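You operate a simulated robot arm through the tools that you are given. There is no shell and no other tool. Be economical: measure what you need, move in short steps, check, and stop when the job is done.

You are at the controls of a simulated two-armed robot. One attempt, no reset.

TASK
Wipe up the spill on the top of the field kit stand with the dust cloth and put it back.

The check looks at the end state, three seconds after you hand in, the way a careful person would. Anything else that was tipped, shoved, dropped, spilled or broken makes it a failure. Flat cloth is picked up by pressing the open fingertips on it (5 to 10 N) and closing them slowly along it; thin cloth reads only 2 to 8 mm in the jaws.

THE ROBOT
Two 7-joint arms with two-finger parallel grippers on one trunk, on a base that drives. Base frame: it is fixed to the floor where the robot stands at the start and does not move with it; the origin is under the middle of the robot, x ahead of it, y to its left, z up. Units: m, rad, N and s.
The left shoulder is at the start at [0.07, 0.163, 1.145], the right one opposite. Payload 3.43 kg a hand.
Tool frame (each hand has its own): the origin (TCP) lies between the finger pads and is the grasp point; the fingertips stand 0.034 m ahead of it; z points along the fingers, y is the line along which they close. Largest opening 0.128 m; finger width 0.024, thickness 0.012; the body of the gripper, 0.048 by 0.13 m, starts 0.096 m behind the TCP.
Orientation is told as [roll, pitch, yaw] about the base's x, y, z axes, in that order, counted from this pose: with the fingers straight down and closing along the base's y, the tool's x points along the base's -x, its y along +y and its z along -z.

THE INTERFACE
- The arms move only by the tool move_arm. It takes "left_deltas", "right_deltas" or both (then of equal length, played together; a hand with none holds still); each is a list of rows, each a list of 7 numbers: the shift along the base's x, y, z in m, then the turn, a rotation vector about the base's x, y, z in rad, then the closure, from 0 (fully open) to 1 (shut). In form: [[dx, dy, dz, rx, ry, rz, gripper], ...]. A call has 1 to 20 rows; each row is the pose to reach, as a shift and turn from the pose commanded when the call began. A row lasts 0.2 s, in which the tool goes at most 0.05 m and 0.15 rad; a call with a longer step from one row to the next is refused whole, and so is a gripper value outside its range. A pose out of reach is approached as far as the arm can. The call stops where the force on the tool passes 40 N (or 10 N more than at its start, if that is more) or the arm is blocked; 0.2 s more then pass. The fingers move at their own pace (about 0.153 m/s each) and stop on an object; they squeeze with about 39 N. The grip force told is the motor's: it shows also when the fingers shut on nothing. Time passes only in rows, and 0.2 s behind the last, so rows that repeat a pose let the fingers close. The reply holds the time, the measured pose of the TCP, the force on the tool along the base axes, the opening and the grip force, in the units named above and with some noise, and new pictures: "views" is both (left out), scene, wrist or none (wrist: the cameras of the hands that moved).
- Cameras (640 x 400 px; columns grow to the right, rows downward): "scene" is now at [0.1341, -0.0263, 1.3712]; the picture's right is [-0.30, -0.95, 0.00], its down [-0.57, 0.18, -0.80] and it looks along [0.76, -0.24, -0.60] (base axes); focal length 275 px, centre (320, 200). "left" rides on the left gripper at [0.076, 0.011, -0.16] in its tool frame; the picture's right is [-0.15, 0.99, 0.00], its down [-0.88, -0.13, -0.46] and it looks along [-0.45, -0.07, 0.89] (tool axes); focal length 234 px, centre (320, 200). "right" rides on the right gripper at [0.076, -0.011, -0.16] in its tool frame; the picture's right is [0.15, 0.99, 0.00], its down [-0.88, 0.13, -0.46] and it looks along [-0.45, 0.07, 0.89] (tool axes); focal length 234 px, centre (320, 200).
- lift_body(by): slides the trunk up (or, below 0, down) by that many m; the arms and the scene camera ride with it, the base frame stays. It gives what a move gives, with no picture.
- steer(legs): drives the robot by 1 to 6 legs, each [ahead, left, turn to the left] in m, m and rad, along the robot's own axes; the way and the turn of a leg run together, so that a leg with both is an arc; at most 1.5 m and 3.142 rad a leg. The arms and the cameras ride along, it lands a little off, and it stops where it bumps. It gives what a move gives, and a new picture of the scene camera.
- turn_head(pan, tilt): turns the head with the scene camera to pan (to the left, within 1.501 rad either way) and tilt (down, from -0.506 to 1.204), counted from straight ahead of the robot. It gives what a move gives, and a new picture of the scene camera.
- point_at(camera, pixels): for up to 12 pixels [column, row] of the newest picture of that camera ("zoom" is the newest enlarged one), the place [x, y, z] in the base frame of the surface seen there, good to about 0.003 m. It takes no simulated time.
- zoom(camera, box): a new picture of the part [left, top, right, bottom] of that camera's present view, enlarged. It takes no simulated time.
- close_job(): hands the job in; it is judged then, once.

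Keep the steps short. Do not move on a guess: measure, check each grasp and each placing, and mend mistakes. In all there are 80 turns and 170 pictures (those below and enlarged ones count). Leave the grippers open and the arms clear of the work at the hand-in unless told otherwise, and finish with a single line.

The tools are called after ">>>" as name(argument=value, ...) on one line, values as JSON. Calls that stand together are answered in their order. move_arm: Moves the arms, as the interface text tells. Its arguments: {"type":"object","properties":{"left_deltas":{"type":"array"},"right_deltas":{"type":"array"},"views":{"type":"string","enum":["both","scene","wrist","none"]}},"required":[]} The other tools are called the same way: lift_body (by) slides the trunk up or down; steer (legs) drives the base; turn_head (pan, tilt) turns the head that bears the scene camera; point_at (camera, pixels) gives the place of the surface under pixels of a picture; zoom (camera, box) takes an enlarged picture of a part of a camera's view; close_job () hands the job in.

At the start:

```text
clock: 0.0
left_position: [0.5596, 0.0508, 1.124]
left_ee_rot: [0.001, -0.001, -0.001]
left_force: [0.4, 0.9, 0.7]
left_grip_width: 0.128
left_gripper_force: 0.1
right_position: [0.5076, -0.5134, 1.1503]
right_ee_rot: [0.001, -0.002, 0.0]
right_force: [0.1, -1.0, 0.6]
right_grip_width: 0.128
right_gripper_force: 0.0
trunk travel left (down, up): [-0.625, 0.315]
robot x, y, heading: [-0.0005, -0.0014, -0.005]
head pan, tilt: [-0.302, 0.642]
```

scene: 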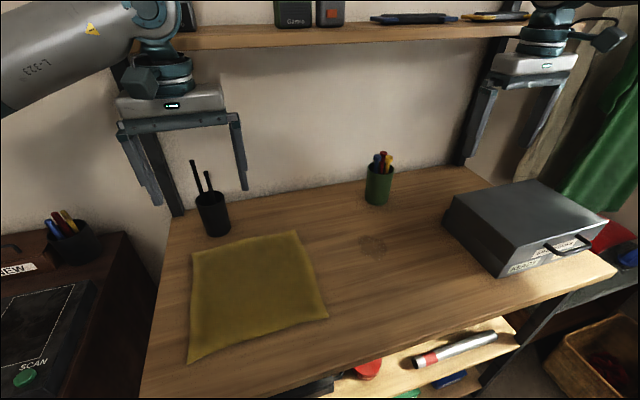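
right: 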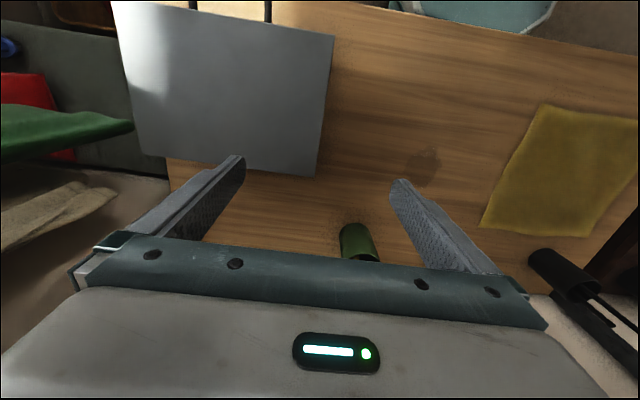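
left: 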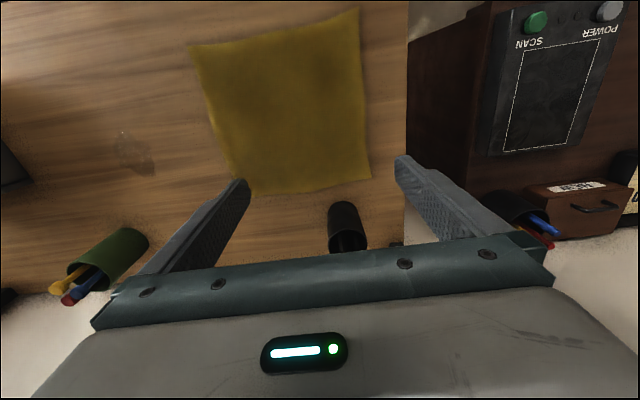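

I see a yellow cloth on the bench and a faint stain near (372,245). I don't yet know which surface the "field kit stand" is, so I'll enlarge the key areas and measure them.

>>> zoom(camera="scene", box=[320, 150, 640, 350])

>>> point_at(camera="scene", pixels=[[372, 245], [360, 236], [386, 256], [194, 252], [296, 231], [327, 317], [189, 360], [215, 232], [377, 203], [455, 230], [505, 270], [60, 290]])

>>> turn_head(pan=-1.2, tilt=0.6)

```text
2.00 times, centred on (480, 250) of scene
```

zoom: 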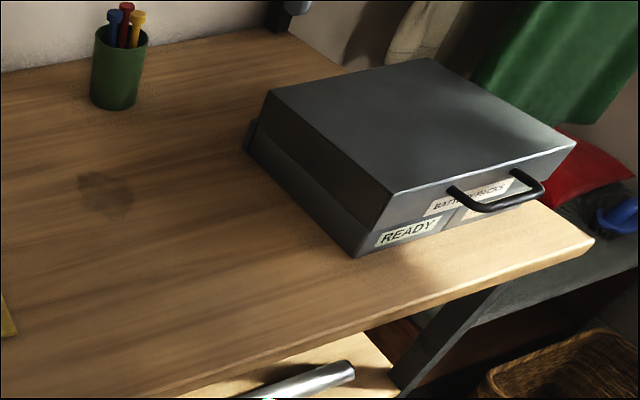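

```text
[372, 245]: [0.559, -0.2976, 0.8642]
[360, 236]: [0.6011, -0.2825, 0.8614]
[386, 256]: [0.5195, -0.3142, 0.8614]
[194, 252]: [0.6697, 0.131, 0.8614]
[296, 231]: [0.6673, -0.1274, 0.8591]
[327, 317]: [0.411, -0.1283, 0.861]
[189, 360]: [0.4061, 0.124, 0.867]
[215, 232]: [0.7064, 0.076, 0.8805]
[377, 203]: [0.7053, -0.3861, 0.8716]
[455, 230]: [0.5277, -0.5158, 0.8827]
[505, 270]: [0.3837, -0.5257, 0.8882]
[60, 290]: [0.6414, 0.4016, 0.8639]
```

```text
clock: 1.2
left_position: [0.5598, 0.0505, 1.1244]
left_ee_rot: [0.0, 0.0, -0.002]
left_force: [-0.3, 0.0, -0.5]
left_grip_width: 0.1281
left_gripper_force: 0.0
right_position: [0.5071, -0.5142, 1.1501]
right_ee_rot: [-0.002, 0.0, -0.001]
right_force: [0.1, 0.0, -0.7]
right_grip_width: 0.1281
right_gripper_force: 0.0
trunk travel left (down, up): [-0.625, 0.315]
robot x, y, heading: [0.0007, 0.0036, -0.003]
head pan, tilt: [-1.201, 0.6]
```

scene: 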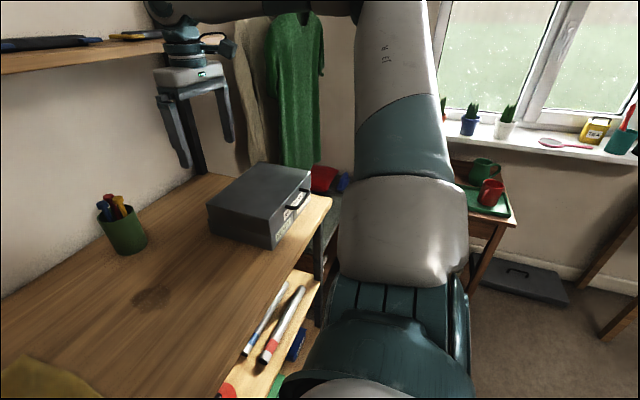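

The bench has a faint stain, but it could be only a mark in the wood. I'll look around the rest of the room for the named stand, other cloths and other spills.

>>> turn_head(pan=-1.5, tilt=0.2)

>>> turn_head(pan=0.6, tilt=0.6)

>>> turn_head(pan=1.4, tilt=0.4)

>>> turn_head(pan=-0.25, tilt=0.1)

>>> turn_head(pan=-0.2, tilt=1.0)

```text
clock: 2.1
left_position: [0.5596, 0.0505, 1.1235]
left_ee_rot: [0.0, -0.001, 0.002]
left_force: [-0.1, -0.8, -0.2]
left_grip_width: 0.128
left_gripper_force: 0.1
right_position: [0.5072, -0.5136, 1.1502]
right_ee_rot: [-0.001, 0.0, -0.003]
right_force: [-0.7, -0.9, 0.1]
right_grip_width: 0.1281
right_gripper_force: 0.1
trunk travel left (down, up): [-0.625, 0.315]
robot x, y, heading: [-0.0021, -0.0002, -0.003]
head pan, tilt: [-1.499, 0.201]
```

scene: 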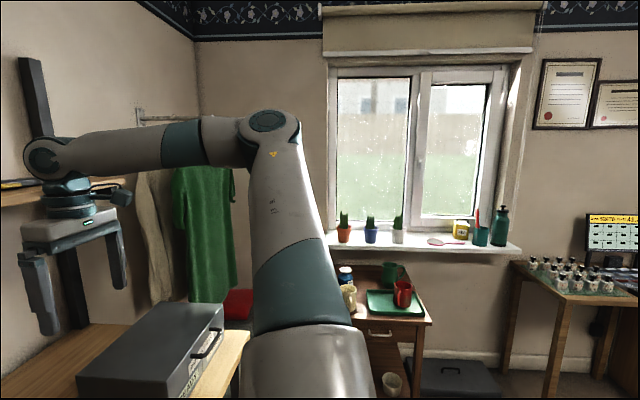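

```text
clock: 4.1
left_position: [0.56, 0.0509, 1.1238]
left_ee_rot: [0.0, -0.001, -0.001]
left_force: [-0.1, 0.0, 0.1]
left_grip_width: 0.1278
left_gripper_force: 0.0
right_position: [0.5067, -0.5134, 1.1495]
right_ee_rot: [0.0, 0.0, 0.0]
right_force: [0.4, -0.2, -0.2]
right_grip_width: 0.1279
right_gripper_force: 0.0
trunk travel left (down, up): [-0.625, 0.315]
robot x, y, heading: [0.0025, -0.0, -0.007]
head pan, tilt: [0.6, 0.6]
```

scene: 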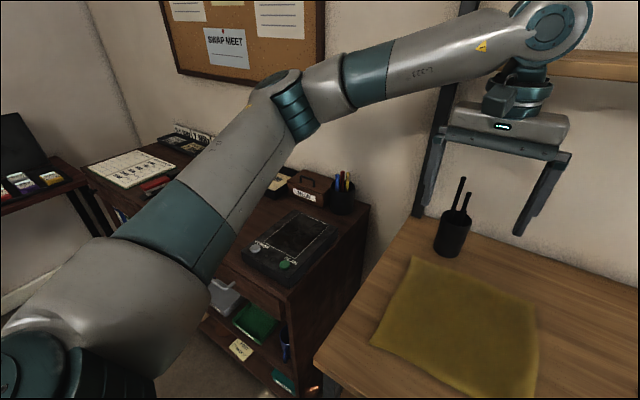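

```text
clock: 5.2
left_position: [0.5606, 0.0504, 1.1242]
left_ee_rot: [0.0, 0.0, 0.0]
left_force: [0.6, 0.2, 0.5]
left_grip_width: 0.128
left_gripper_force: 0.2
right_position: [0.5072, -0.5138, 1.1503]
right_ee_rot: [0.001, 0.0, 0.001]
right_force: [0.9, 1.1, -0.2]
right_grip_width: 0.128
right_gripper_force: 0.1
trunk travel left (down, up): [-0.625, 0.315]
robot x, y, heading: [-0.0038, 0.0008, -0.001]
head pan, tilt: [1.4, 0.4]
```

scene: 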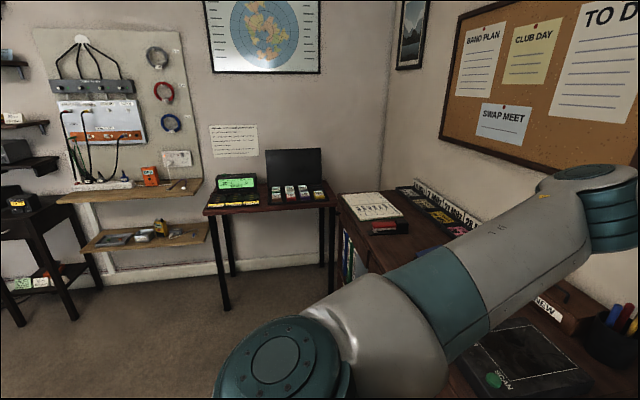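

```text
clock: 6.9
left_position: [0.56, 0.0503, 1.1236]
left_ee_rot: [0.0, -0.001, 0.0]
left_force: [-0.1, -1.1, -0.6]
left_grip_width: 0.128
left_gripper_force: 0.1
right_position: [0.5077, -0.514, 1.1497]
right_ee_rot: [0.001, 0.0, 0.001]
right_force: [0.4, 1.2, -0.3]
right_grip_width: 0.128
right_gripper_force: 0.1
trunk travel left (down, up): [-0.625, 0.315]
robot x, y, heading: [0.001, 0.0027, -0.0]
head pan, tilt: [-0.25, 0.099]
```

scene: 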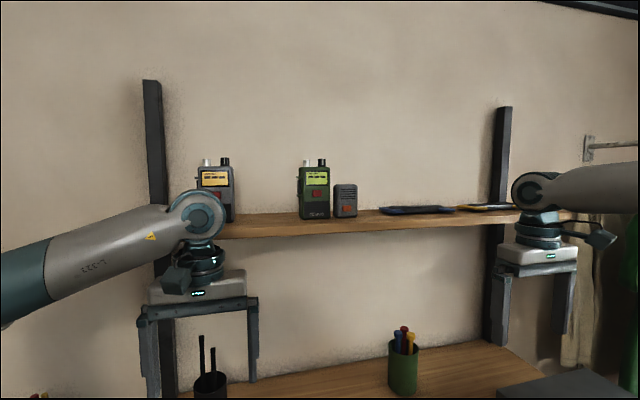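

```text
clock: 8.1
left_position: [0.5594, 0.0505, 1.1251]
left_ee_rot: [0.0, 0.001, 0.001]
left_force: [1.0, -0.4, 0.4]
left_grip_width: 0.1284
left_gripper_force: 0.1
right_position: [0.5068, -0.5145, 1.1499]
right_ee_rot: [-0.001, 0.0, -0.001]
right_force: [0.2, -0.4, 0.1]
right_grip_width: 0.128
right_gripper_force: 0.1
trunk travel left (down, up): [-0.625, 0.315]
robot x, y, heading: [0.002, -0.0008, 0.003]
head pan, tilt: [-0.201, 1.0]
```

scene: 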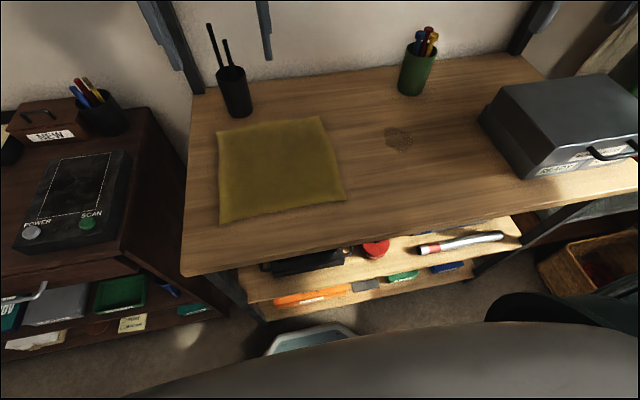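

This bench carries the radios and the battery-pack case, so it is the field kit stand. The yellow cloth is the dust cloth. Next I'll enlarge the spill near (398,138) and measure the spill and the cloth edges.

>>> zoom(camera="scene", box=[190, 60, 510, 260])

>>> point_at(camera="scene", pixels=[[398, 138], [384, 138], [413, 138], [398, 126], [398, 151], [280, 165], [320, 160], [240, 165], [300, 230], [360, 170], [218, 130], [346, 200]])

```text
2.00 times, centred on (350, 160) of scene
```

zoom: 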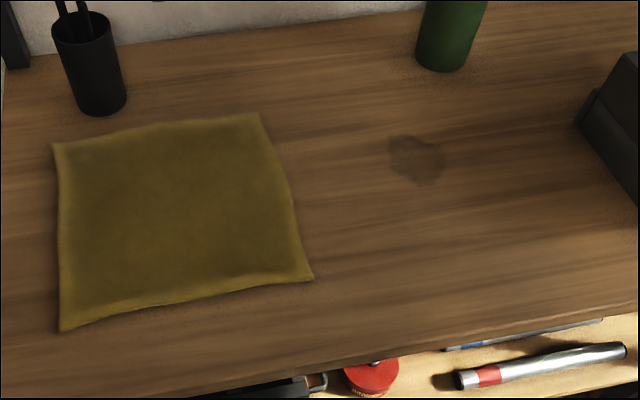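

```text
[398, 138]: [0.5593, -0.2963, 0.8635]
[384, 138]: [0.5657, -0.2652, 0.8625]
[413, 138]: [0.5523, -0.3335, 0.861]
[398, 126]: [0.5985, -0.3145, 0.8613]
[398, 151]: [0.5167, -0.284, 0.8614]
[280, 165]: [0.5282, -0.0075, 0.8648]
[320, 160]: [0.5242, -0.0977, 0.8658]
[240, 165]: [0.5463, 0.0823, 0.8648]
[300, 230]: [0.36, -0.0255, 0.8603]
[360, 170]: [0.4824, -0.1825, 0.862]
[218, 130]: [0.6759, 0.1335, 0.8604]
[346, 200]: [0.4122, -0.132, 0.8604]
```

The spill is about 8 cm across, centred at (0.558, -0.300) on the surface at z = 0.861. The cloth spans x 0.41–0.67 and y -0.13 to 0.13. I'll pinch it near its right and left edges with both hands, slide it flat over the spill, then slide it back. First both hands go above their pinch points.

>>> move_arm(left_deltas=[[-0.005, 0.015, 0, 0, 0, 0, 0.3], [-0.01, 0.03, 0, 0, 0, 0, 0.6], [-0.015, 0.045, 0, 0, 0, 0, 0.6], [-0.015, 0.045, 0, 0, 0, 0, 0.6], [-0.015, 0.045, 0, 0, 0, 0, 0.6], [-0.015, 0.045, 0, 0, 0, 0, 0.6], [-0.015, 0.045, 0, 0, 0, 0, 0.6], [-0.015, 0.045, 0, 0, 0, 0, 0.6], [-0.015, 0.045, 0, 0, 0, 0, 0.6], [-0.015, 0.045, 0, 0, 0, 0, 0.6], [-0.015, 0.045, -0.04, 0, 0, 0, 0.6], [-0.015, 0.045, -0.08, 0, 0, 0, 0.6], [-0.015, 0.045, -0.12, 0, 0, 0, 0.6], [-0.015, 0.045, -0.12, 0, 0, 0, 0.6]], right_deltas=[[0.004, 0.043, 0, 0, 0, 0, 0.3], [0.008, 0.086, 0, 0, 0, 0, 0.6], [0.012, 0.129, 0, 0, 0, 0, 0.6], [0.016, 0.172, 0, 0, 0, 0, 0.6], [0.02, 0.215, 0, 0, 0, 0, 0.6], [0.024, 0.258, 0, 0, 0, 0, 0.6], [0.028, 0.301, 0, 0, 0, 0, 0.6], [0.032, 0.344, 0, 0, 0, 0, 0.6], [0.036, 0.387, 0, 0, 0, 0, 0.6], [0.038, 0.429, 0, 0, 0, 0, 0.6], [0.038, 0.429, -0.045, 0, 0, 0, 0.6], [0.038, 0.429, -0.09, 0, 0, 0, 0.6], [0.038, 0.429, -0.135, 0, 0, 0, 0.6], [0.038, 0.429, -0.15, 0, 0, 0, 0.6]])

```text
clock: 11.1
left_position: [0.5446, 0.0937, 1.0037]
left_ee_rot: [0.0, 0.002, -0.001]
left_force: [1.2, 0.2, 0.4]
left_grip_width: 0.0513
left_gripper_force: 0.0
right_position: [0.5283, -0.1301, 1.0067]
right_ee_rot: [0.005, 0.0, -0.001]
right_force: [1.2, 0.8, -0.3]
right_grip_width: 0.0511
right_gripper_force: 0.1
right hand out of reach, approached as far as the arm can: row 9, 10, 11, 12, 13, 14
trunk travel left (down, up): [-0.625, 0.315]
robot x, y, heading: [-0.0026, 0.0018, -0.001]
head pan, tilt: [-0.201, 1.0]
```

scene: 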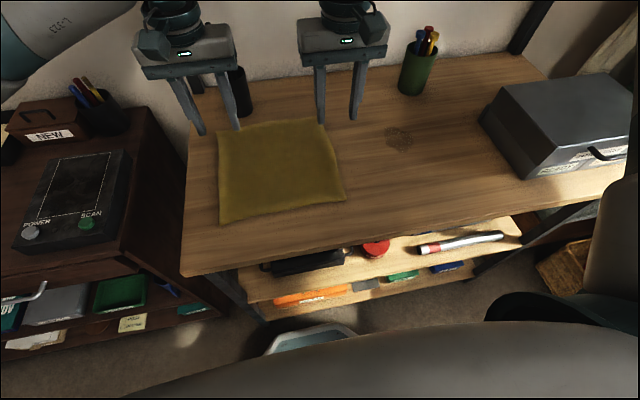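
right: 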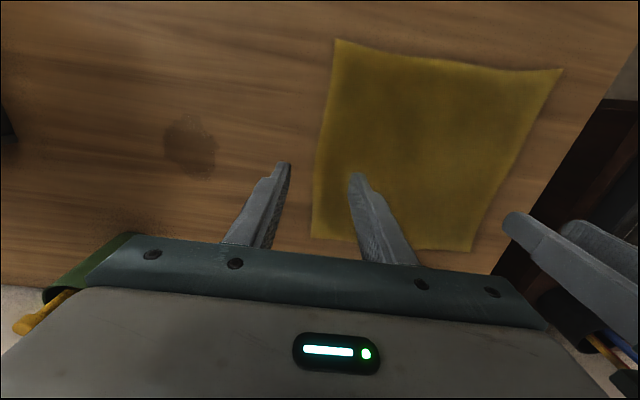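
left: 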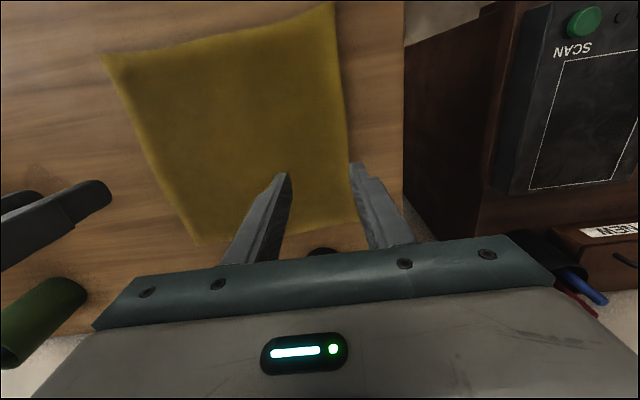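

The right hand ran out of reach inward at about y = -0.13. So I'll drive the base 0.10 m to the left with both hands at their present clear height, pinch with the right hand only, and work from there.

>>> steer(legs=[[0, 0.1, 0]])

```text
clock: 12.2
left_position: [0.5436, 0.1908, 1.0049]
left_ee_rot: [0.0, -0.001, 0.0]
left_force: [0.5, 0.0, 0.2]
left_grip_width: 0.0511
left_gripper_force: 0.0
right_position: [0.524, -0.0334, 1.0072]
right_ee_rot: [0.0, 0.001, -0.002]
right_force: [0.0, 0.3, 0.4]
right_grip_width: 0.0513
right_gripper_force: 0.0
trunk travel left (down, up): [-0.625, 0.315]
robot x, y, heading: [0.0015, 0.0984, -0.001]
head pan, tilt: [-0.201, 1.0]
```

scene: 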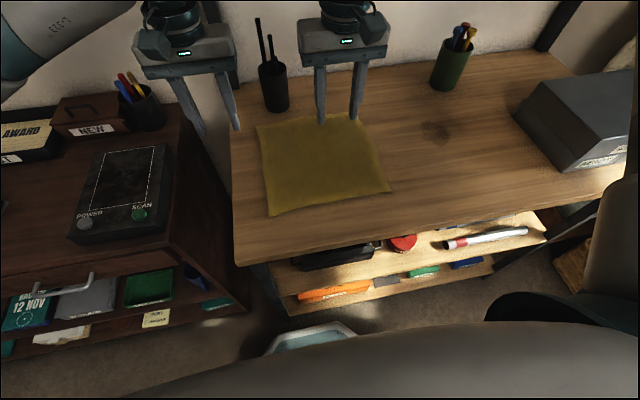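

The base moved 0.097 m. The right hand goes to above the pinch point (0.60, -0.085), stopping short of the cloth so I can check where it really is.

>>> move_arm(right_deltas=[[0.025, -0.017, 0, 0, 0, 0, 0.6], [0.05, -0.035, 0, 0, 0, 0, 0.6], [0.076, -0.052, -0.02, 0, 0, 0, 0.6], [0.076, -0.052, -0.055, 0, 0, 0, 0.6], [0.076, -0.052, -0.055, 0, 0, 0, 0.6]], views="wrist")

```text
clock: 13.4
left_position: [0.5432, 0.1905, 1.0046]
left_ee_rot: [-0.001, 0.0, -0.001]
left_force: [-0.2, 0.6, -0.6]
left_grip_width: 0.0512
left_gripper_force: 0.0
right_position: [0.5994, -0.0859, 0.9507]
right_ee_rot: [0.003, -0.001, -0.001]
right_force: [0.5, -0.4, -0.2]
right_grip_width: 0.0511
right_gripper_force: 0.1
trunk travel left (down, up): [-0.625, 0.315]
robot x, y, heading: [-0.0019, 0.0975, -0.003]
head pan, tilt: [-0.201, 1.0]
```

right: 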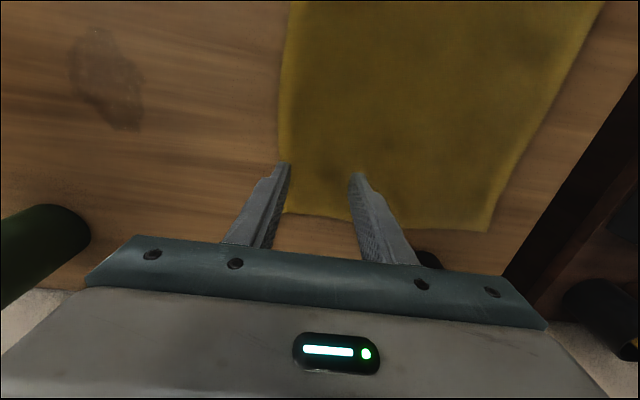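

The outer finger is only just inside the cloth edge (near pixel 285,165). I'll shift 1 cm inward and go down in small steps, watching the force.

>>> move_arm(right_deltas=[[0, 0.01, -0.02, 0, 0, 0, 0.6], [0, 0.01, -0.04, 0, 0, 0, 0.6], [0, 0.01, -0.048, 0, 0, 0, 0.6], [0, 0.01, -0.052, 0, 0, 0, 0.6], [0, 0.01, -0.052, 0, 0, 0, 0.6]], views="none")

```text
clock: 14.6
left_position: [0.5437, 0.1905, 1.0041]
left_ee_rot: [-0.001, 0.002, 0.002]
left_force: [0.0, 0.1, -0.1]
left_grip_width: 0.0512
left_gripper_force: 0.1
right_position: [0.5897, -0.0954, 0.9088]
right_ee_rot: [0.003, -0.002, 0.0]
right_force: [0.2, -0.6, -0.1]
right_grip_width: 0.0514
right_gripper_force: 0.1
right hand out of reach, approached as far as the arm can: row 1, 2, 3, 4, 5
trunk travel left (down, up): [-0.625, 0.315]
robot x, y, heading: [-0.0014, 0.0949, 0.0]
head pan, tilt: [-0.201, 1.0]
```

That pose is at the inward limit of the arm. I'll raise 4 cm, drive another 0.12 m left, and try again.

>>> move_arm(right_deltas=[[0, 0, 0.02, 0, 0, 0, 0.6], [0, 0, 0.05, 0, 0, 0, 0.6], [0, 0, 0.09, 0, 0, 0, 0.6]], left_deltas=[[0, 0, 0.02, 0, 0, 0, 0.6], [0, 0, 0.05, 0, 0, 0, 0.6], [0, 0, 0.09, 0, 0, 0, 0.6]], views="none")

>>> steer(legs=[[0, 0.12, 0]])

```text
clock: 15.4
left_position: [0.5441, 0.189, 1.0955]
left_ee_rot: [0.0, 0.001, 0.0]
left_force: [-0.6, 0.5, 0.1]
left_grip_width: 0.0511
left_gripper_force: 0.0
right_position: [0.5909, -0.0949, 0.9973]
right_ee_rot: [0.005, 0.0, 0.001]
right_force: [-0.2, -0.7, 0.2]
right_grip_width: 0.0511
right_gripper_force: 0.1
trunk travel left (down, up): [-0.625, 0.315]
robot x, y, heading: [-0.0008, 0.0959, 0.002]
head pan, tilt: [-0.201, 1.0]
```

```text
clock: 16.7
left_position: [0.5449, 0.3071, 1.0938]
left_ee_rot: [0.0, 0.0, -0.003]
left_force: [0.5, 0.7, -1.0]
left_grip_width: 0.051
left_gripper_force: 0.1
right_position: [0.5909, 0.0239, 0.9974]
right_ee_rot: [0.002, -0.001, -0.003]
right_force: [-0.3, 0.3, -0.1]
right_grip_width: 0.0514
right_gripper_force: 0.0
trunk travel left (down, up): [-0.625, 0.315]
robot x, y, heading: [0.0021, 0.2153, -0.002]
head pan, tilt: [-0.201, 1.0]
```

scene: 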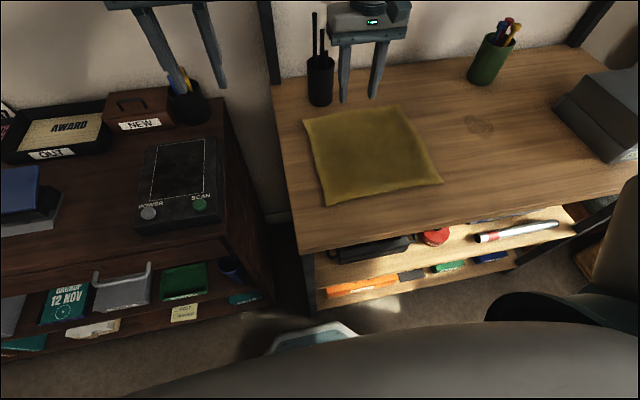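

Now the right hand goes to (0.60, -0.078), coming down to just above the cloth.

>>> move_arm(right_deltas=[[0.004, -0.04, 0, 0, 0, 0, 0.6], [0.009, -0.08, 0, 0, 0, 0, 0.6], [0.009, -0.102, -0.03, 0, 0, 0, 0.6], [0.009, -0.102, -0.07, 0, 0, 0, 0.6], [0.009, -0.102, -0.09, 0, 0, 0, 0.6], [0.009, -0.102, -0.096, 0, 0, 0, 0.6], [0.009, -0.102, -0.096, 0, 0, 0, 0.6]], views="wrist")

```text
clock: 18.3
left_position: [0.5449, 0.3082, 1.0942]
left_ee_rot: [0.002, 0.001, -0.001]
left_force: [0.9, 0.1, -0.6]
left_grip_width: 0.051
left_gripper_force: 0.1
right_position: [0.601, -0.0792, 0.9016]
right_ee_rot: [0.002, 0.0, -0.004]
right_force: [-0.3, -0.8, -0.1]
right_grip_width: 0.0512
right_gripper_force: 0.1
trunk travel left (down, up): [-0.625, 0.315]
robot x, y, heading: [-0.0006, 0.2161, 0.0]
head pan, tilt: [-0.201, 1.0]
```

right: 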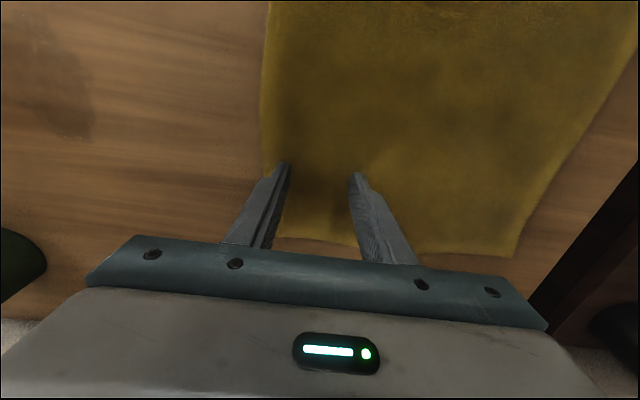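

Both tips are over the cloth with the edge just outside. Next I'll press down in small steps.

>>> move_arm(right_deltas=[[0, 0, -0.004, 0, 0, 0, 0.6], [0, 0, -0.006, 0, 0, 0, 0.6], [0, 0, -0.007, 0, 0, 0, 0.6], [0, 0, -0.007, 0, 0, 0, 0.6]], views="none")

```text
clock: 19.3
left_position: [0.5433, 0.3079, 1.0941]
left_ee_rot: [-0.001, -0.001, 0.0]
left_force: [-0.1, 0.2, 0.3]
left_grip_width: 0.0513
left_gripper_force: 0.0
right_position: [0.5995, -0.0785, 0.8967]
right_ee_rot: [0.001, -0.005, -0.004]
right_force: [1.5, -4.7, 23.9]
right_grip_width: 0.0512
right_gripper_force: 0.1
trunk travel left (down, up): [-0.625, 0.315]
robot x, y, heading: [0.0025, 0.2156, -0.005]
head pan, tilt: [-0.201, 1.0]
```

It reads 24 N, which is too much. I'll back off 1.5 mm to reach 5–10 N.

>>> move_arm(right_deltas=[[0, 0, 0.0015, 0, 0, 0, 0.6], [0, 0, 0.0015, 0, 0, 0, 0.6]], views="none")

```text
clock: 19.9
left_position: [0.5436, 0.3079, 1.0936]
left_ee_rot: [0.0, 0.0, -0.002]
left_force: [-0.5, 0.5, 0.0]
left_grip_width: 0.0516
left_gripper_force: 0.0
right_position: [0.6004, -0.0796, 0.8967]
right_ee_rot: [0.002, -0.002, -0.003]
right_force: [5.9, -4.0, 21.8]
right_grip_width: 0.0513
right_gripper_force: 0.1
trunk travel left (down, up): [-0.625, 0.315]
robot x, y, heading: [-0.0002, 0.2159, -0.0]
head pan, tilt: [-0.201, 1.0]
```

>>> move_arm(right_deltas=[[0, 0, 0.0015, 0, 0, 0, 0.6], [0, 0, 0.0025, 0, 0, 0, 0.6]], views="none")

```text
clock: 20.5
left_position: [0.5447, 0.3083, 1.0944]
left_ee_rot: [0.0, 0.0, -0.001]
left_force: [0.5, 0.2, 0.5]
left_grip_width: 0.0511
left_gripper_force: 0.1
right_position: [0.5985, -0.0787, 0.8972]
right_ee_rot: [0.002, 0.002, -0.004]
right_force: [2.2, -0.7, 7.2]
right_grip_width: 0.0511
right_gripper_force: 0.1
trunk travel left (down, up): [-0.625, 0.315]
robot x, y, heading: [0.0008, 0.2149, 0.001]
head pan, tilt: [-0.201, 1.0]
```

It now reads 7 N, which is right. I'll close the fingers slowly along the cloth.

>>> move_arm(right_deltas=[[0, 0, 0, 0, 0, 0, 0.65], [0, 0, 0, 0, 0, 0, 0.7], [0, 0, 0, 0, 0, 0, 0.75], [0, 0, 0, 0, 0, 0, 0.8], [0, 0, 0, 0, 0, 0, 0.85], [0, 0, 0, 0, 0, 0, 0.9], [0, 0, 0, 0, 0, 0, 0.95], [0, 0, 0, 0, 0, 0, 1], [0, 0, 0, 0, 0, 0, 1], [0, 0, 0, 0, 0, 0, 1]], views="both")

```text
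clock: 22.7
left_position: [0.5442, 0.3065, 1.0934]
left_ee_rot: [-0.001, 0.002, -0.002]
left_force: [0.6, -0.1, -0.7]
left_grip_width: 0.0512
left_gripper_force: 0.1
right_position: [0.5993, -0.0776, 0.8969]
right_ee_rot: [0.002, 0.0, -0.005]
right_force: [0.4, 0.0, 1.6]
right_grip_width: 0.0051
right_gripper_force: 39.2
trunk travel left (down, up): [-0.625, 0.315]
robot x, y, heading: [0.0006, 0.216, -0.007]
head pan, tilt: [-0.201, 1.0]
```

scene: 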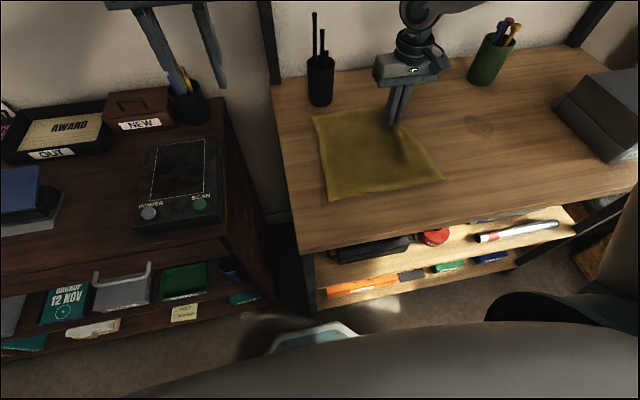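
right: 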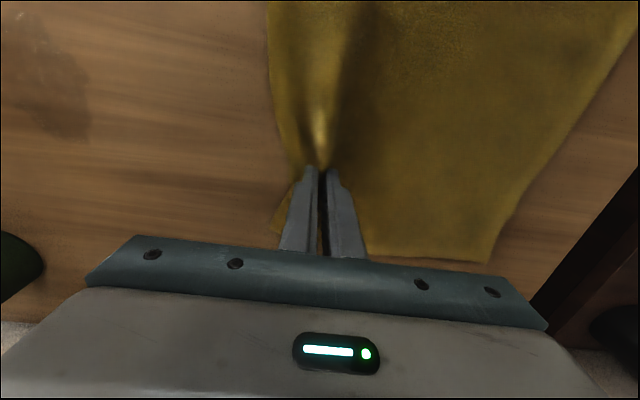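

The width is 5.1 mm at 39 N, and a fold is held between the fingertips. I'll drag the cloth right to the near edge of the spill, raised 2 mm.

>>> move_arm(right_deltas=[[0, -0.02, 0.002, 0, 0, 0, 1], [0, -0.045, 0.002, 0, 0, 0, 1], [0, -0.07, 0.002, 0, 0, 0, 1], [0, -0.095, 0.002, 0, 0, 0, 1], [0, -0.12, 0.002, 0, 0, 0, 1], [0, -0.145, 0.002, 0, 0, 0, 1], [0, -0.165, 0.002, 0, 0, 0, 1], [0, -0.165, 0.0, 0, 0, 0, 1]], views="scene")

```text
clock: 24.5
left_position: [0.5448, 0.3078, 1.0929]
left_ee_rot: [0.001, -0.002, -0.002]
left_force: [0.0, -0.3, -0.4]
left_grip_width: 0.051
left_gripper_force: 0.1
right_position: [0.6037, -0.243, 0.8981]
right_ee_rot: [0.001, -0.001, -0.005]
right_force: [0.3, 0.8, -0.6]
right_grip_width: 0.0049
right_gripper_force: 38.9
trunk travel left (down, up): [-0.625, 0.315]
robot x, y, heading: [-0.002, 0.2173, -0.007]
head pan, tilt: [-0.201, 1.0]
```

scene: 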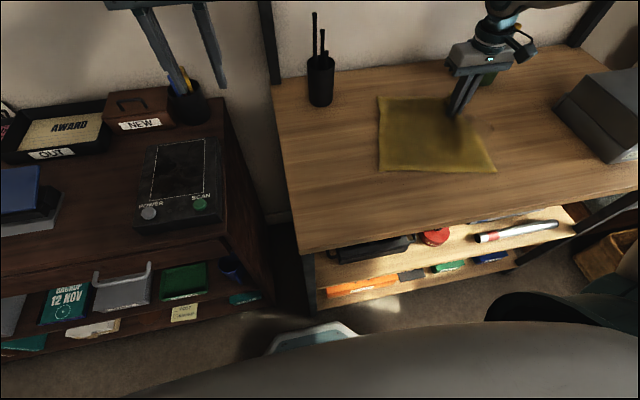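

The cloth slid along flat. Now I'll press down 3 mm and make the first lane across the near edge of the spill, then check the force.

>>> move_arm(right_deltas=[[0, -0.005, -0.003, 0, 0, 0, 1], [-0.03, -0.007, -0.003, 0, 0, 0, 1], [-0.06, -0.007, -0.003, 0, 0, 0, 1], [-0.095, -0.007, -0.003, 0, 0, 0, 1]], views="none")

```text
clock: 25.5
left_position: [0.5431, 0.3073, 1.0946]
left_ee_rot: [-0.001, -0.001, -0.002]
left_force: [0.6, 0.4, 0.1]
left_grip_width: 0.051
left_gripper_force: 0.1
right_position: [0.5039, -0.2501, 0.8966]
right_ee_rot: [0.001, -0.001, -0.002]
right_force: [3.7, 1.5, 12.2]
right_grip_width: 0.005
right_gripper_force: 39.2
trunk travel left (down, up): [-0.625, 0.315]
robot x, y, heading: [-0.0039, 0.2161, -0.006]
head pan, tilt: [-0.201, 1.0]
```

Contact is 12 N. I'll zigzag across the spill in 2 cm lanes down to y = -0.35, holding the same press.

>>> move_arm(right_deltas=[[0, -0.02, 0, 0, 0, 0, 1], [0.035, -0.02, 0, 0, 0, 0, 1], [0.07, -0.02, 0, 0, 0, 0, 1], [0.102, -0.02, 0, 0, 0, 0, 1], [0.102, -0.04, 0, 0, 0, 0, 1], [0.067, -0.04, 0, 0, 0, 0, 1], [0.032, -0.04, 0, 0, 0, 0, 1], [0, -0.04, 0, 0, 0, 0, 1], [0, -0.06, 0, 0, 0, 0, 1], [0.035, -0.06, 0, 0, 0, 0, 1], [0.07, -0.06, 0, 0, 0, 0, 1], [0.102, -0.06, 0, 0, 0, 0, 1], [0.102, -0.08, 0, 0, 0, 0, 1], [0.067, -0.08, 0, 0, 0, 0, 1], [0.032, -0.08, 0, 0, 0, 0, 1], [0, -0.08, 0, 0, 0, 0, 1], [0, -0.1, 0, 0, 0, 0, 1], [0.035, -0.1, 0, 0, 0, 0, 1], [0.07, -0.1, 0, 0, 0, 0, 1], [0.102, -0.1, 0, 0, 0, 0, 1]], views="both")

```text
clock: 29.7
left_position: [0.5427, 0.3091, 1.0943]
left_ee_rot: [-0.002, 0.0, -0.003]
left_force: [0.5, -0.2, 0.2]
left_grip_width: 0.051
left_gripper_force: 0.0
right_position: [0.6074, -0.3461, 0.8963]
right_ee_rot: [-0.002, 0.0, -0.003]
right_force: [-4.8, -2.3, 14.8]
right_grip_width: 0.0048
right_gripper_force: 38.8
trunk travel left (down, up): [-0.625, 0.315]
robot x, y, heading: [0.0024, 0.2187, -0.006]
head pan, tilt: [-0.201, 1.0]
```

scene: 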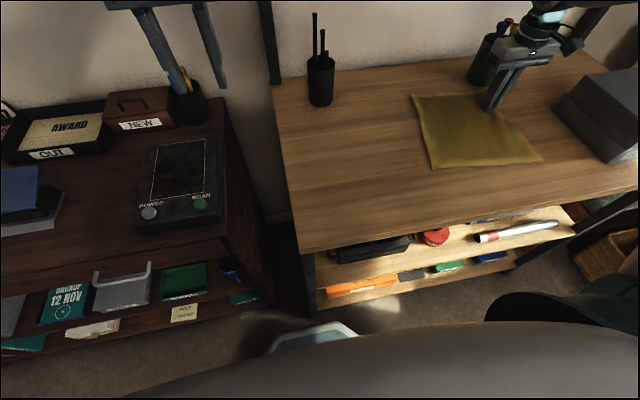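
right: 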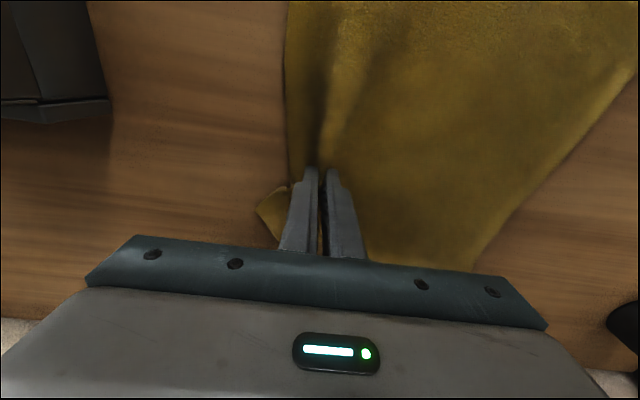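

The cloth covers the spill area and all the lanes are done. I'll ease the press, open the fingers partway to let the fold spread, and lift straight up. The left hand rises as well, to clear the pen cup on the cabinet.

>>> move_arm(right_deltas=[[0, 0, 0.002, 0, 0, 0, 1], [0, 0, 0.002, 0, 0, 0, 0.8], [0, 0, 0.002, 0, 0, 0, 0.6], [0, 0, 0.003, 0, 0, 0, 0.6], [0, 0, 0.02, 0, 0, 0, 0.6], [0, 0, 0.06, 0, 0, 0, 0.6], [0, 0, 0.1, 0, 0, 0, 0.6]], left_deltas=[[0, 0, 0.02, 0, 0, 0, 0.6], [0, 0, 0.04, 0, 0, 0, 0.6], [0, 0, 0.06, 0, 0, 0, 0.6], [0, 0, 0.08, 0, 0, 0, 0.6], [0, 0, 0.1, 0, 0, 0, 0.6], [0, 0, 0.1, 0, 0, 0, 0.6], [0, 0, 0.1, 0, 0, 0, 0.6]], views="both")

```text
clock: 31.3
left_position: [0.5431, 0.3071, 1.1959]
left_ee_rot: [-0.001, 0.0, -0.002]
left_force: [-0.4, -0.2, -0.6]
left_grip_width: 0.0512
left_gripper_force: 0.0
right_position: [0.6096, -0.3479, 0.9954]
right_ee_rot: [0.004, -0.001, -0.005]
right_force: [-0.2, 1.1, 0.5]
right_grip_width: 0.0511
right_gripper_force: 0.0
trunk travel left (down, up): [-0.625, 0.315]
robot x, y, heading: [0.0015, 0.2148, -0.001]
head pan, tilt: [-0.201, 1.0]
```

scene: 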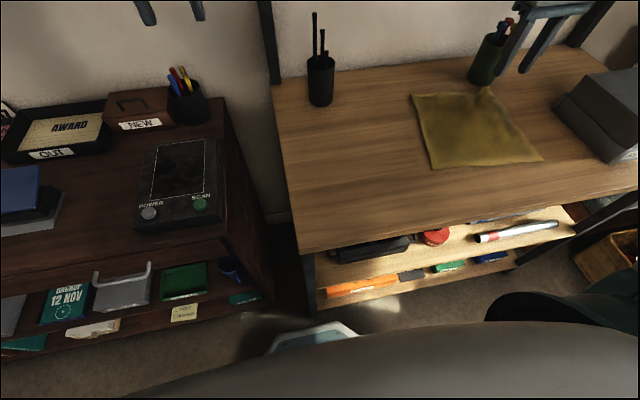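
right: 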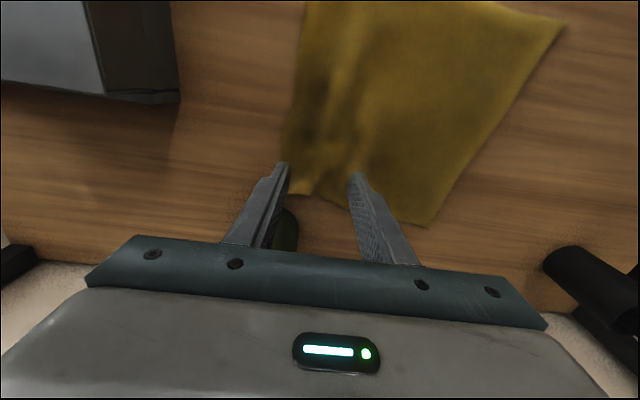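
left: 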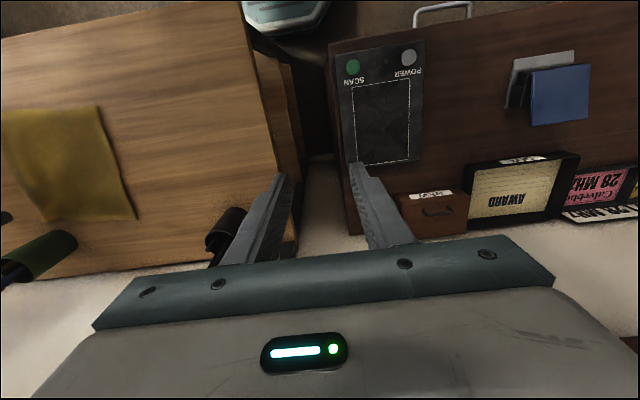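

It released cleanly, with only a few folds near the pinch. I'll drive 0.10 m left so the right hand can pull the cloth's left edge all the way back.

>>> steer(legs=[[0, 0.11, 0]])

>>> turn_head(pan=-0.6, tilt=0.9)

```text
clock: 32.5
left_position: [0.5453, 0.4142, 1.1961]
left_ee_rot: [-0.001, 0.001, -0.004]
left_force: [-0.3, 0.3, 0.0]
left_grip_width: 0.0511
left_gripper_force: 0.0
right_position: [0.6098, -0.2416, 0.9947]
right_ee_rot: [0.001, 0.0, -0.003]
right_force: [-0.2, -0.1, 0.0]
right_grip_width: 0.0514
right_gripper_force: 0.0
trunk travel left (down, up): [-0.625, 0.315]
robot x, y, heading: [-0.0024, 0.3223, -0.006]
head pan, tilt: [-0.201, 1.0]
```

scene: 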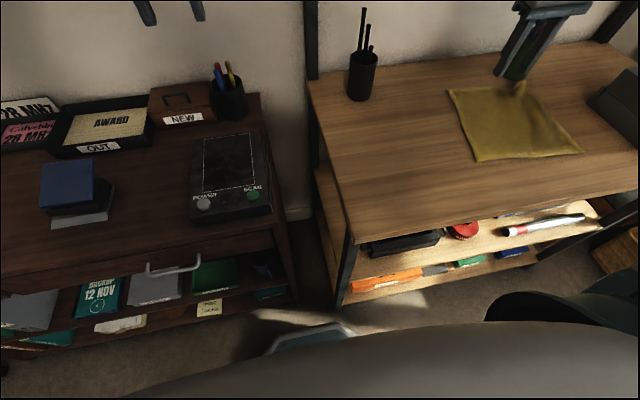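

```text
clock: 33.3
left_position: [0.5454, 0.4147, 1.1956]
left_ee_rot: [-0.001, -0.001, -0.005]
left_force: [-0.7, 0.2, -0.1]
left_grip_width: 0.0511
left_gripper_force: 0.1
right_position: [0.6092, -0.2415, 0.9944]
right_ee_rot: [0.003, 0.002, -0.006]
right_force: [0.3, 0.6, -0.9]
right_grip_width: 0.0513
right_gripper_force: 0.1
trunk travel left (down, up): [-0.625, 0.315]
robot x, y, heading: [0.0047, 0.323, -0.005]
head pan, tilt: [-0.6, 0.901]
```

scene: 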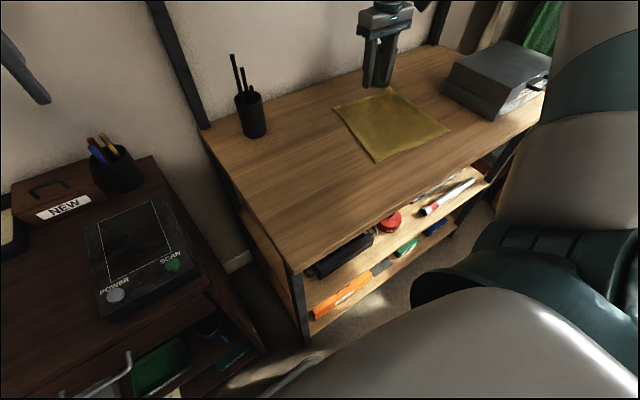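

I'll enlarge the cloth and measure its corners and its left edge.

>>> zoom(camera="scene", box=[300, 60, 500, 185])

>>> point_at(camera="scene", pixels=[[334, 109], [376, 160], [448, 131], [390, 88], [352, 131], [364, 146], [362, 131], [372, 128]])

```text
3.20 times, centred on (400, 122) of scene
```

zoom: 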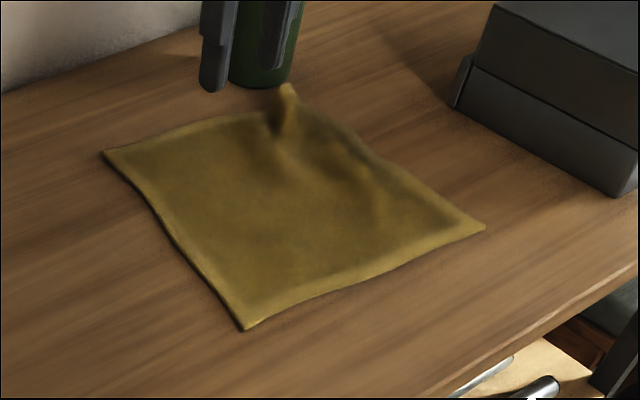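

```text
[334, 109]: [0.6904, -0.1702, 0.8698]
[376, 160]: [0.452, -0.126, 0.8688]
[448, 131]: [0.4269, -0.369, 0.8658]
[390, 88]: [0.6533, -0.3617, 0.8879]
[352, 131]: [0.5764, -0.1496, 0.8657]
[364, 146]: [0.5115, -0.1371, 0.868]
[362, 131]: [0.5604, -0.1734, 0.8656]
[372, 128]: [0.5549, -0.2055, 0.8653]
```

The left edge runs from (0.690, -0.170) to (0.452, -0.126). To restore the cloth I need to shift it by about (-0.033, +0.276) and turn it about +0.2 rad. The right hand goes above (0.57, -0.185), then down to just over the cloth.

>>> move_arm(right_deltas=[[-0.02, 0.028, 0, 0, 0, 0, 0.6], [-0.039, 0.0565, 0, 0, 0, 0, 0.6], [-0.039, 0.0565, -0.04, 0, 0, 0, 0.6], [-0.039, 0.0565, -0.08, 0, 0, 0, 0.6], [-0.039, 0.0565, -0.093, 0, 0, 0, 0.6], [-0.039, 0.0565, -0.093, 0, 0, 0, 0.6]], views="wrist")

```text
clock: 34.7
left_position: [0.546, 0.4148, 1.1956]
left_ee_rot: [-0.001, 0.0, -0.006]
left_force: [-0.3, 0.1, -0.4]
left_grip_width: 0.0515
left_gripper_force: 0.1
right_position: [0.569, -0.1877, 0.8991]
right_ee_rot: [0.002, 0.001, -0.007]
right_force: [0.2, 0.0, 0.5]
right_grip_width: 0.0511
right_gripper_force: 0.0
trunk travel left (down, up): [-0.625, 0.315]
robot x, y, heading: [-0.0035, 0.3271, -0.003]
head pan, tilt: [-0.6, 0.901]
```

right: 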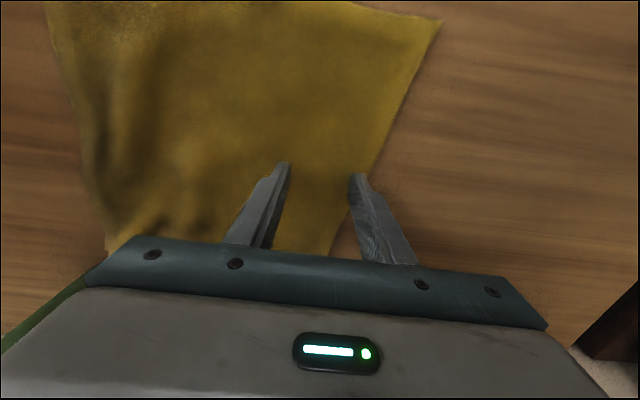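

The left-side finger is just inside the edge. I'll move 8 mm further in and press 3 mm down.

>>> move_arm(right_deltas=[[0, -0.008, 0, 0, 0, 0, 0.6], [0, -0.008, -0.002, 0, 0, 0, 0.6], [0, -0.008, -0.003, 0, 0, 0, 0.6], [0, -0.008, -0.003, 0, 0, 0, 0.6]], views="none")

```text
clock: 35.7
left_position: [0.5445, 0.4156, 1.1972]
left_ee_rot: [0.002, 0.001, -0.007]
left_force: [0.7, 0.3, -1.4]
left_grip_width: 0.0513
left_gripper_force: 0.1
right_position: [0.571, -0.194, 0.8992]
right_ee_rot: [0.003, 0.001, -0.005]
right_force: [-0.3, -1.3, 4.0]
right_grip_width: 0.0512
right_gripper_force: 0.1
trunk travel left (down, up): [-0.625, 0.315]
robot x, y, heading: [-0.001, 0.3226, -0.002]
head pan, tilt: [-0.6, 0.901]
```

It reads 4 N. I'll press 1 mm more and close slowly.

>>> move_arm(right_deltas=[[0, 0, -0.001, 0, 0, 0, 0.6], [0, 0, -0.001, 0, 0, 0, 0.65], [0, 0, -0.001, 0, 0, 0, 0.7], [0, 0, -0.001, 0, 0, 0, 0.75], [0, 0, -0.001, 0, 0, 0, 0.8], [0, 0, -0.001, 0, 0, 0, 0.85], [0, 0, -0.001, 0, 0, 0, 0.9], [0, 0, -0.001, 0, 0, 0, 0.95], [0, 0, -0.001, 0, 0, 0, 1], [0, 0, -0.001, 0, 0, 0, 1], [0, 0, -0.001, 0, 0, 0, 1]], views="wrist")

```text
clock: 38.1
left_position: [0.5459, 0.4147, 1.1959]
left_ee_rot: [0.0, 0.0, -0.005]
left_force: [0.5, -0.1, -0.6]
left_grip_width: 0.0513
left_gripper_force: 0.0
right_position: [0.5699, -0.193, 0.8987]
right_ee_rot: [-0.001, -0.001, -0.005]
right_force: [-0.3, -0.2, 4.7]
right_grip_width: 0.0045
right_gripper_force: 39.5
trunk travel left (down, up): [-0.625, 0.315]
robot x, y, heading: [-0.0039, 0.3257, 0.0]
head pan, tilt: [-0.6, 0.901]
```

right: 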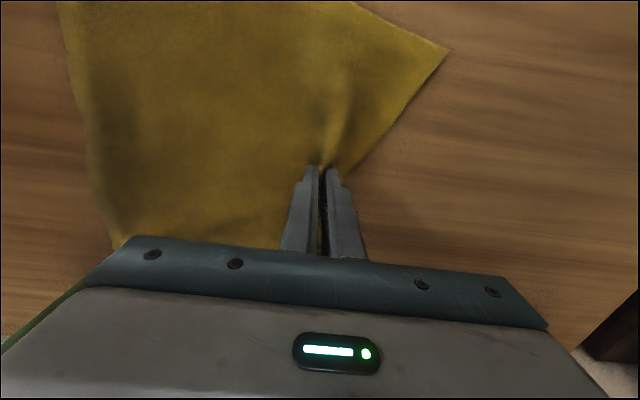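

The width is 4.5 mm at 39 N, so the cloth is held. I'll drag it partway back left with a slight turn, then look at the cloth and the spill spot.

>>> move_arm(right_deltas=[[0, 0.015, 0.002, 0, 0, 0, 1], [-0.004, 0.04, 0.002, 0, 0, 0.02, 1], [-0.008, 0.065, 0.002, 0, 0, 0.05, 1], [-0.012, 0.09, 0.002, 0, 0, 0.08, 1], [-0.016, 0.115, 0.002, 0, 0, 0.11, 1], [-0.02, 0.14, 0.002, 0, 0, 0.14, 1], [-0.024, 0.165, 0.002, 0, 0, 0.17, 1], [-0.028, 0.19, 0.002, 0, 0, 0.2, 1], [-0.028, 0.19, 0.002, 0, 0, 0.2, 1]], views="scene")

>>> zoom(camera="scene", box=[250, 60, 490, 210])

```text
clock: 40.1
left_position: [0.5451, 0.4156, 1.1959]
left_ee_rot: [0.0, 0.001, -0.006]
left_force: [-0.1, -0.6, 0.8]
left_grip_width: 0.051
left_gripper_force: 0.0
right_position: [0.54, -0.0044, 0.8994]
right_ee_rot: [0.004, 0.001, 0.193]
right_force: [0.2, -0.8, 0.9]
right_grip_width: 0.0044
right_gripper_force: 38.9
trunk travel left (down, up): [-0.625, 0.315]
robot x, y, heading: [-0.0007, 0.3256, -0.005]
head pan, tilt: [-0.6, 0.901]
```

scene: 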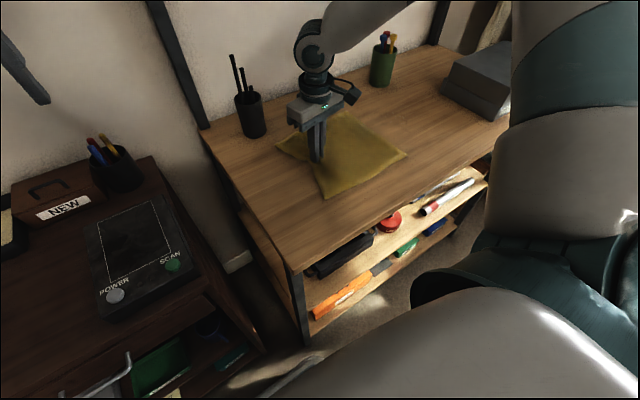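

```text
2.67 times, centred on (370, 135) of scene
```

zoom: 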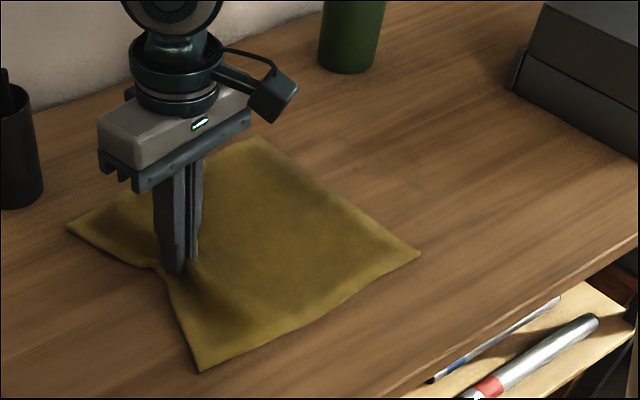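

The spill spot looks clean. I'll measure the cloth corners and find the place of the spill area before finishing the drag.

>>> point_at(camera="zoom", pixels=[[68, 227], [200, 370], [419, 254], [255, 137], [400, 190], [420, 170], [450, 190], [150, 265], [35, 200], [440, 220]])

>>> zoom(camera="scene", box=[360, 90, 480, 165])

```text
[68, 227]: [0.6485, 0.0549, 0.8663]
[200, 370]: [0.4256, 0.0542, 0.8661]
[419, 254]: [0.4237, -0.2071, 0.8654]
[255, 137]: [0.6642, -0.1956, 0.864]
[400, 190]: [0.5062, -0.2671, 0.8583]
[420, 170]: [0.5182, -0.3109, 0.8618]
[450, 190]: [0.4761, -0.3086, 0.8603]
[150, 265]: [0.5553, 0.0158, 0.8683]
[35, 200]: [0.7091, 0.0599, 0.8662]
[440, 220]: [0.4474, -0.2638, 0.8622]
```

```text
5.33 times, centred on (420, 128) of scene
```

zoom: 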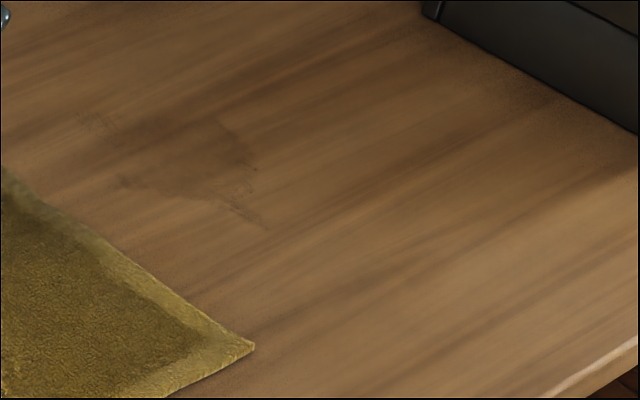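

The mark has faded, but a faint trace remains around (200,150) in the enlargement. I'll measure exactly where it is.

>>> point_at(camera="zoom", pixels=[[85, 120], [125, 182], [190, 125], [220, 125], [255, 170], [262, 225], [190, 160], [235, 205], [130, 150]])

>>> turn_head(pan=-0.9, tilt=0.75)

```text
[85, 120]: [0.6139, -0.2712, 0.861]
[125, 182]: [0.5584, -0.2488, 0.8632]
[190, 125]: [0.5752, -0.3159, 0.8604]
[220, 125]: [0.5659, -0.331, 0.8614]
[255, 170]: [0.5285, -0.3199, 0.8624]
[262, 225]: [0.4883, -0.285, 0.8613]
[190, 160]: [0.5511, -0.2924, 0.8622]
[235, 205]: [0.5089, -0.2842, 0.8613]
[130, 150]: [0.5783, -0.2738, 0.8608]
```

```text
clock: 40.9
left_position: [0.5444, 0.4154, 1.1957]
left_ee_rot: [0.001, -0.001, -0.004]
left_force: [0.8, 0.0, -1.1]
left_grip_width: 0.0511
left_gripper_force: 0.0
right_position: [0.5399, -0.0051, 0.8998]
right_ee_rot: [0.001, 0.0, 0.194]
right_force: [0.1, 0.2, 0.3]
right_grip_width: 0.0044
right_gripper_force: 38.7
trunk travel left (down, up): [-0.625, 0.315]
robot x, y, heading: [-0.0044, 0.3255, -0.004]
head pan, tilt: [-0.901, 0.75]
```

scene: 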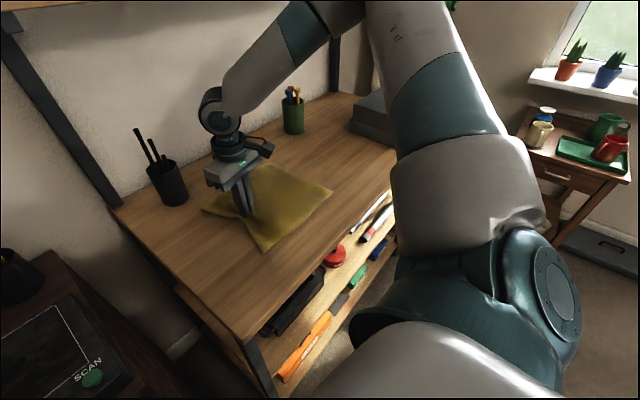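

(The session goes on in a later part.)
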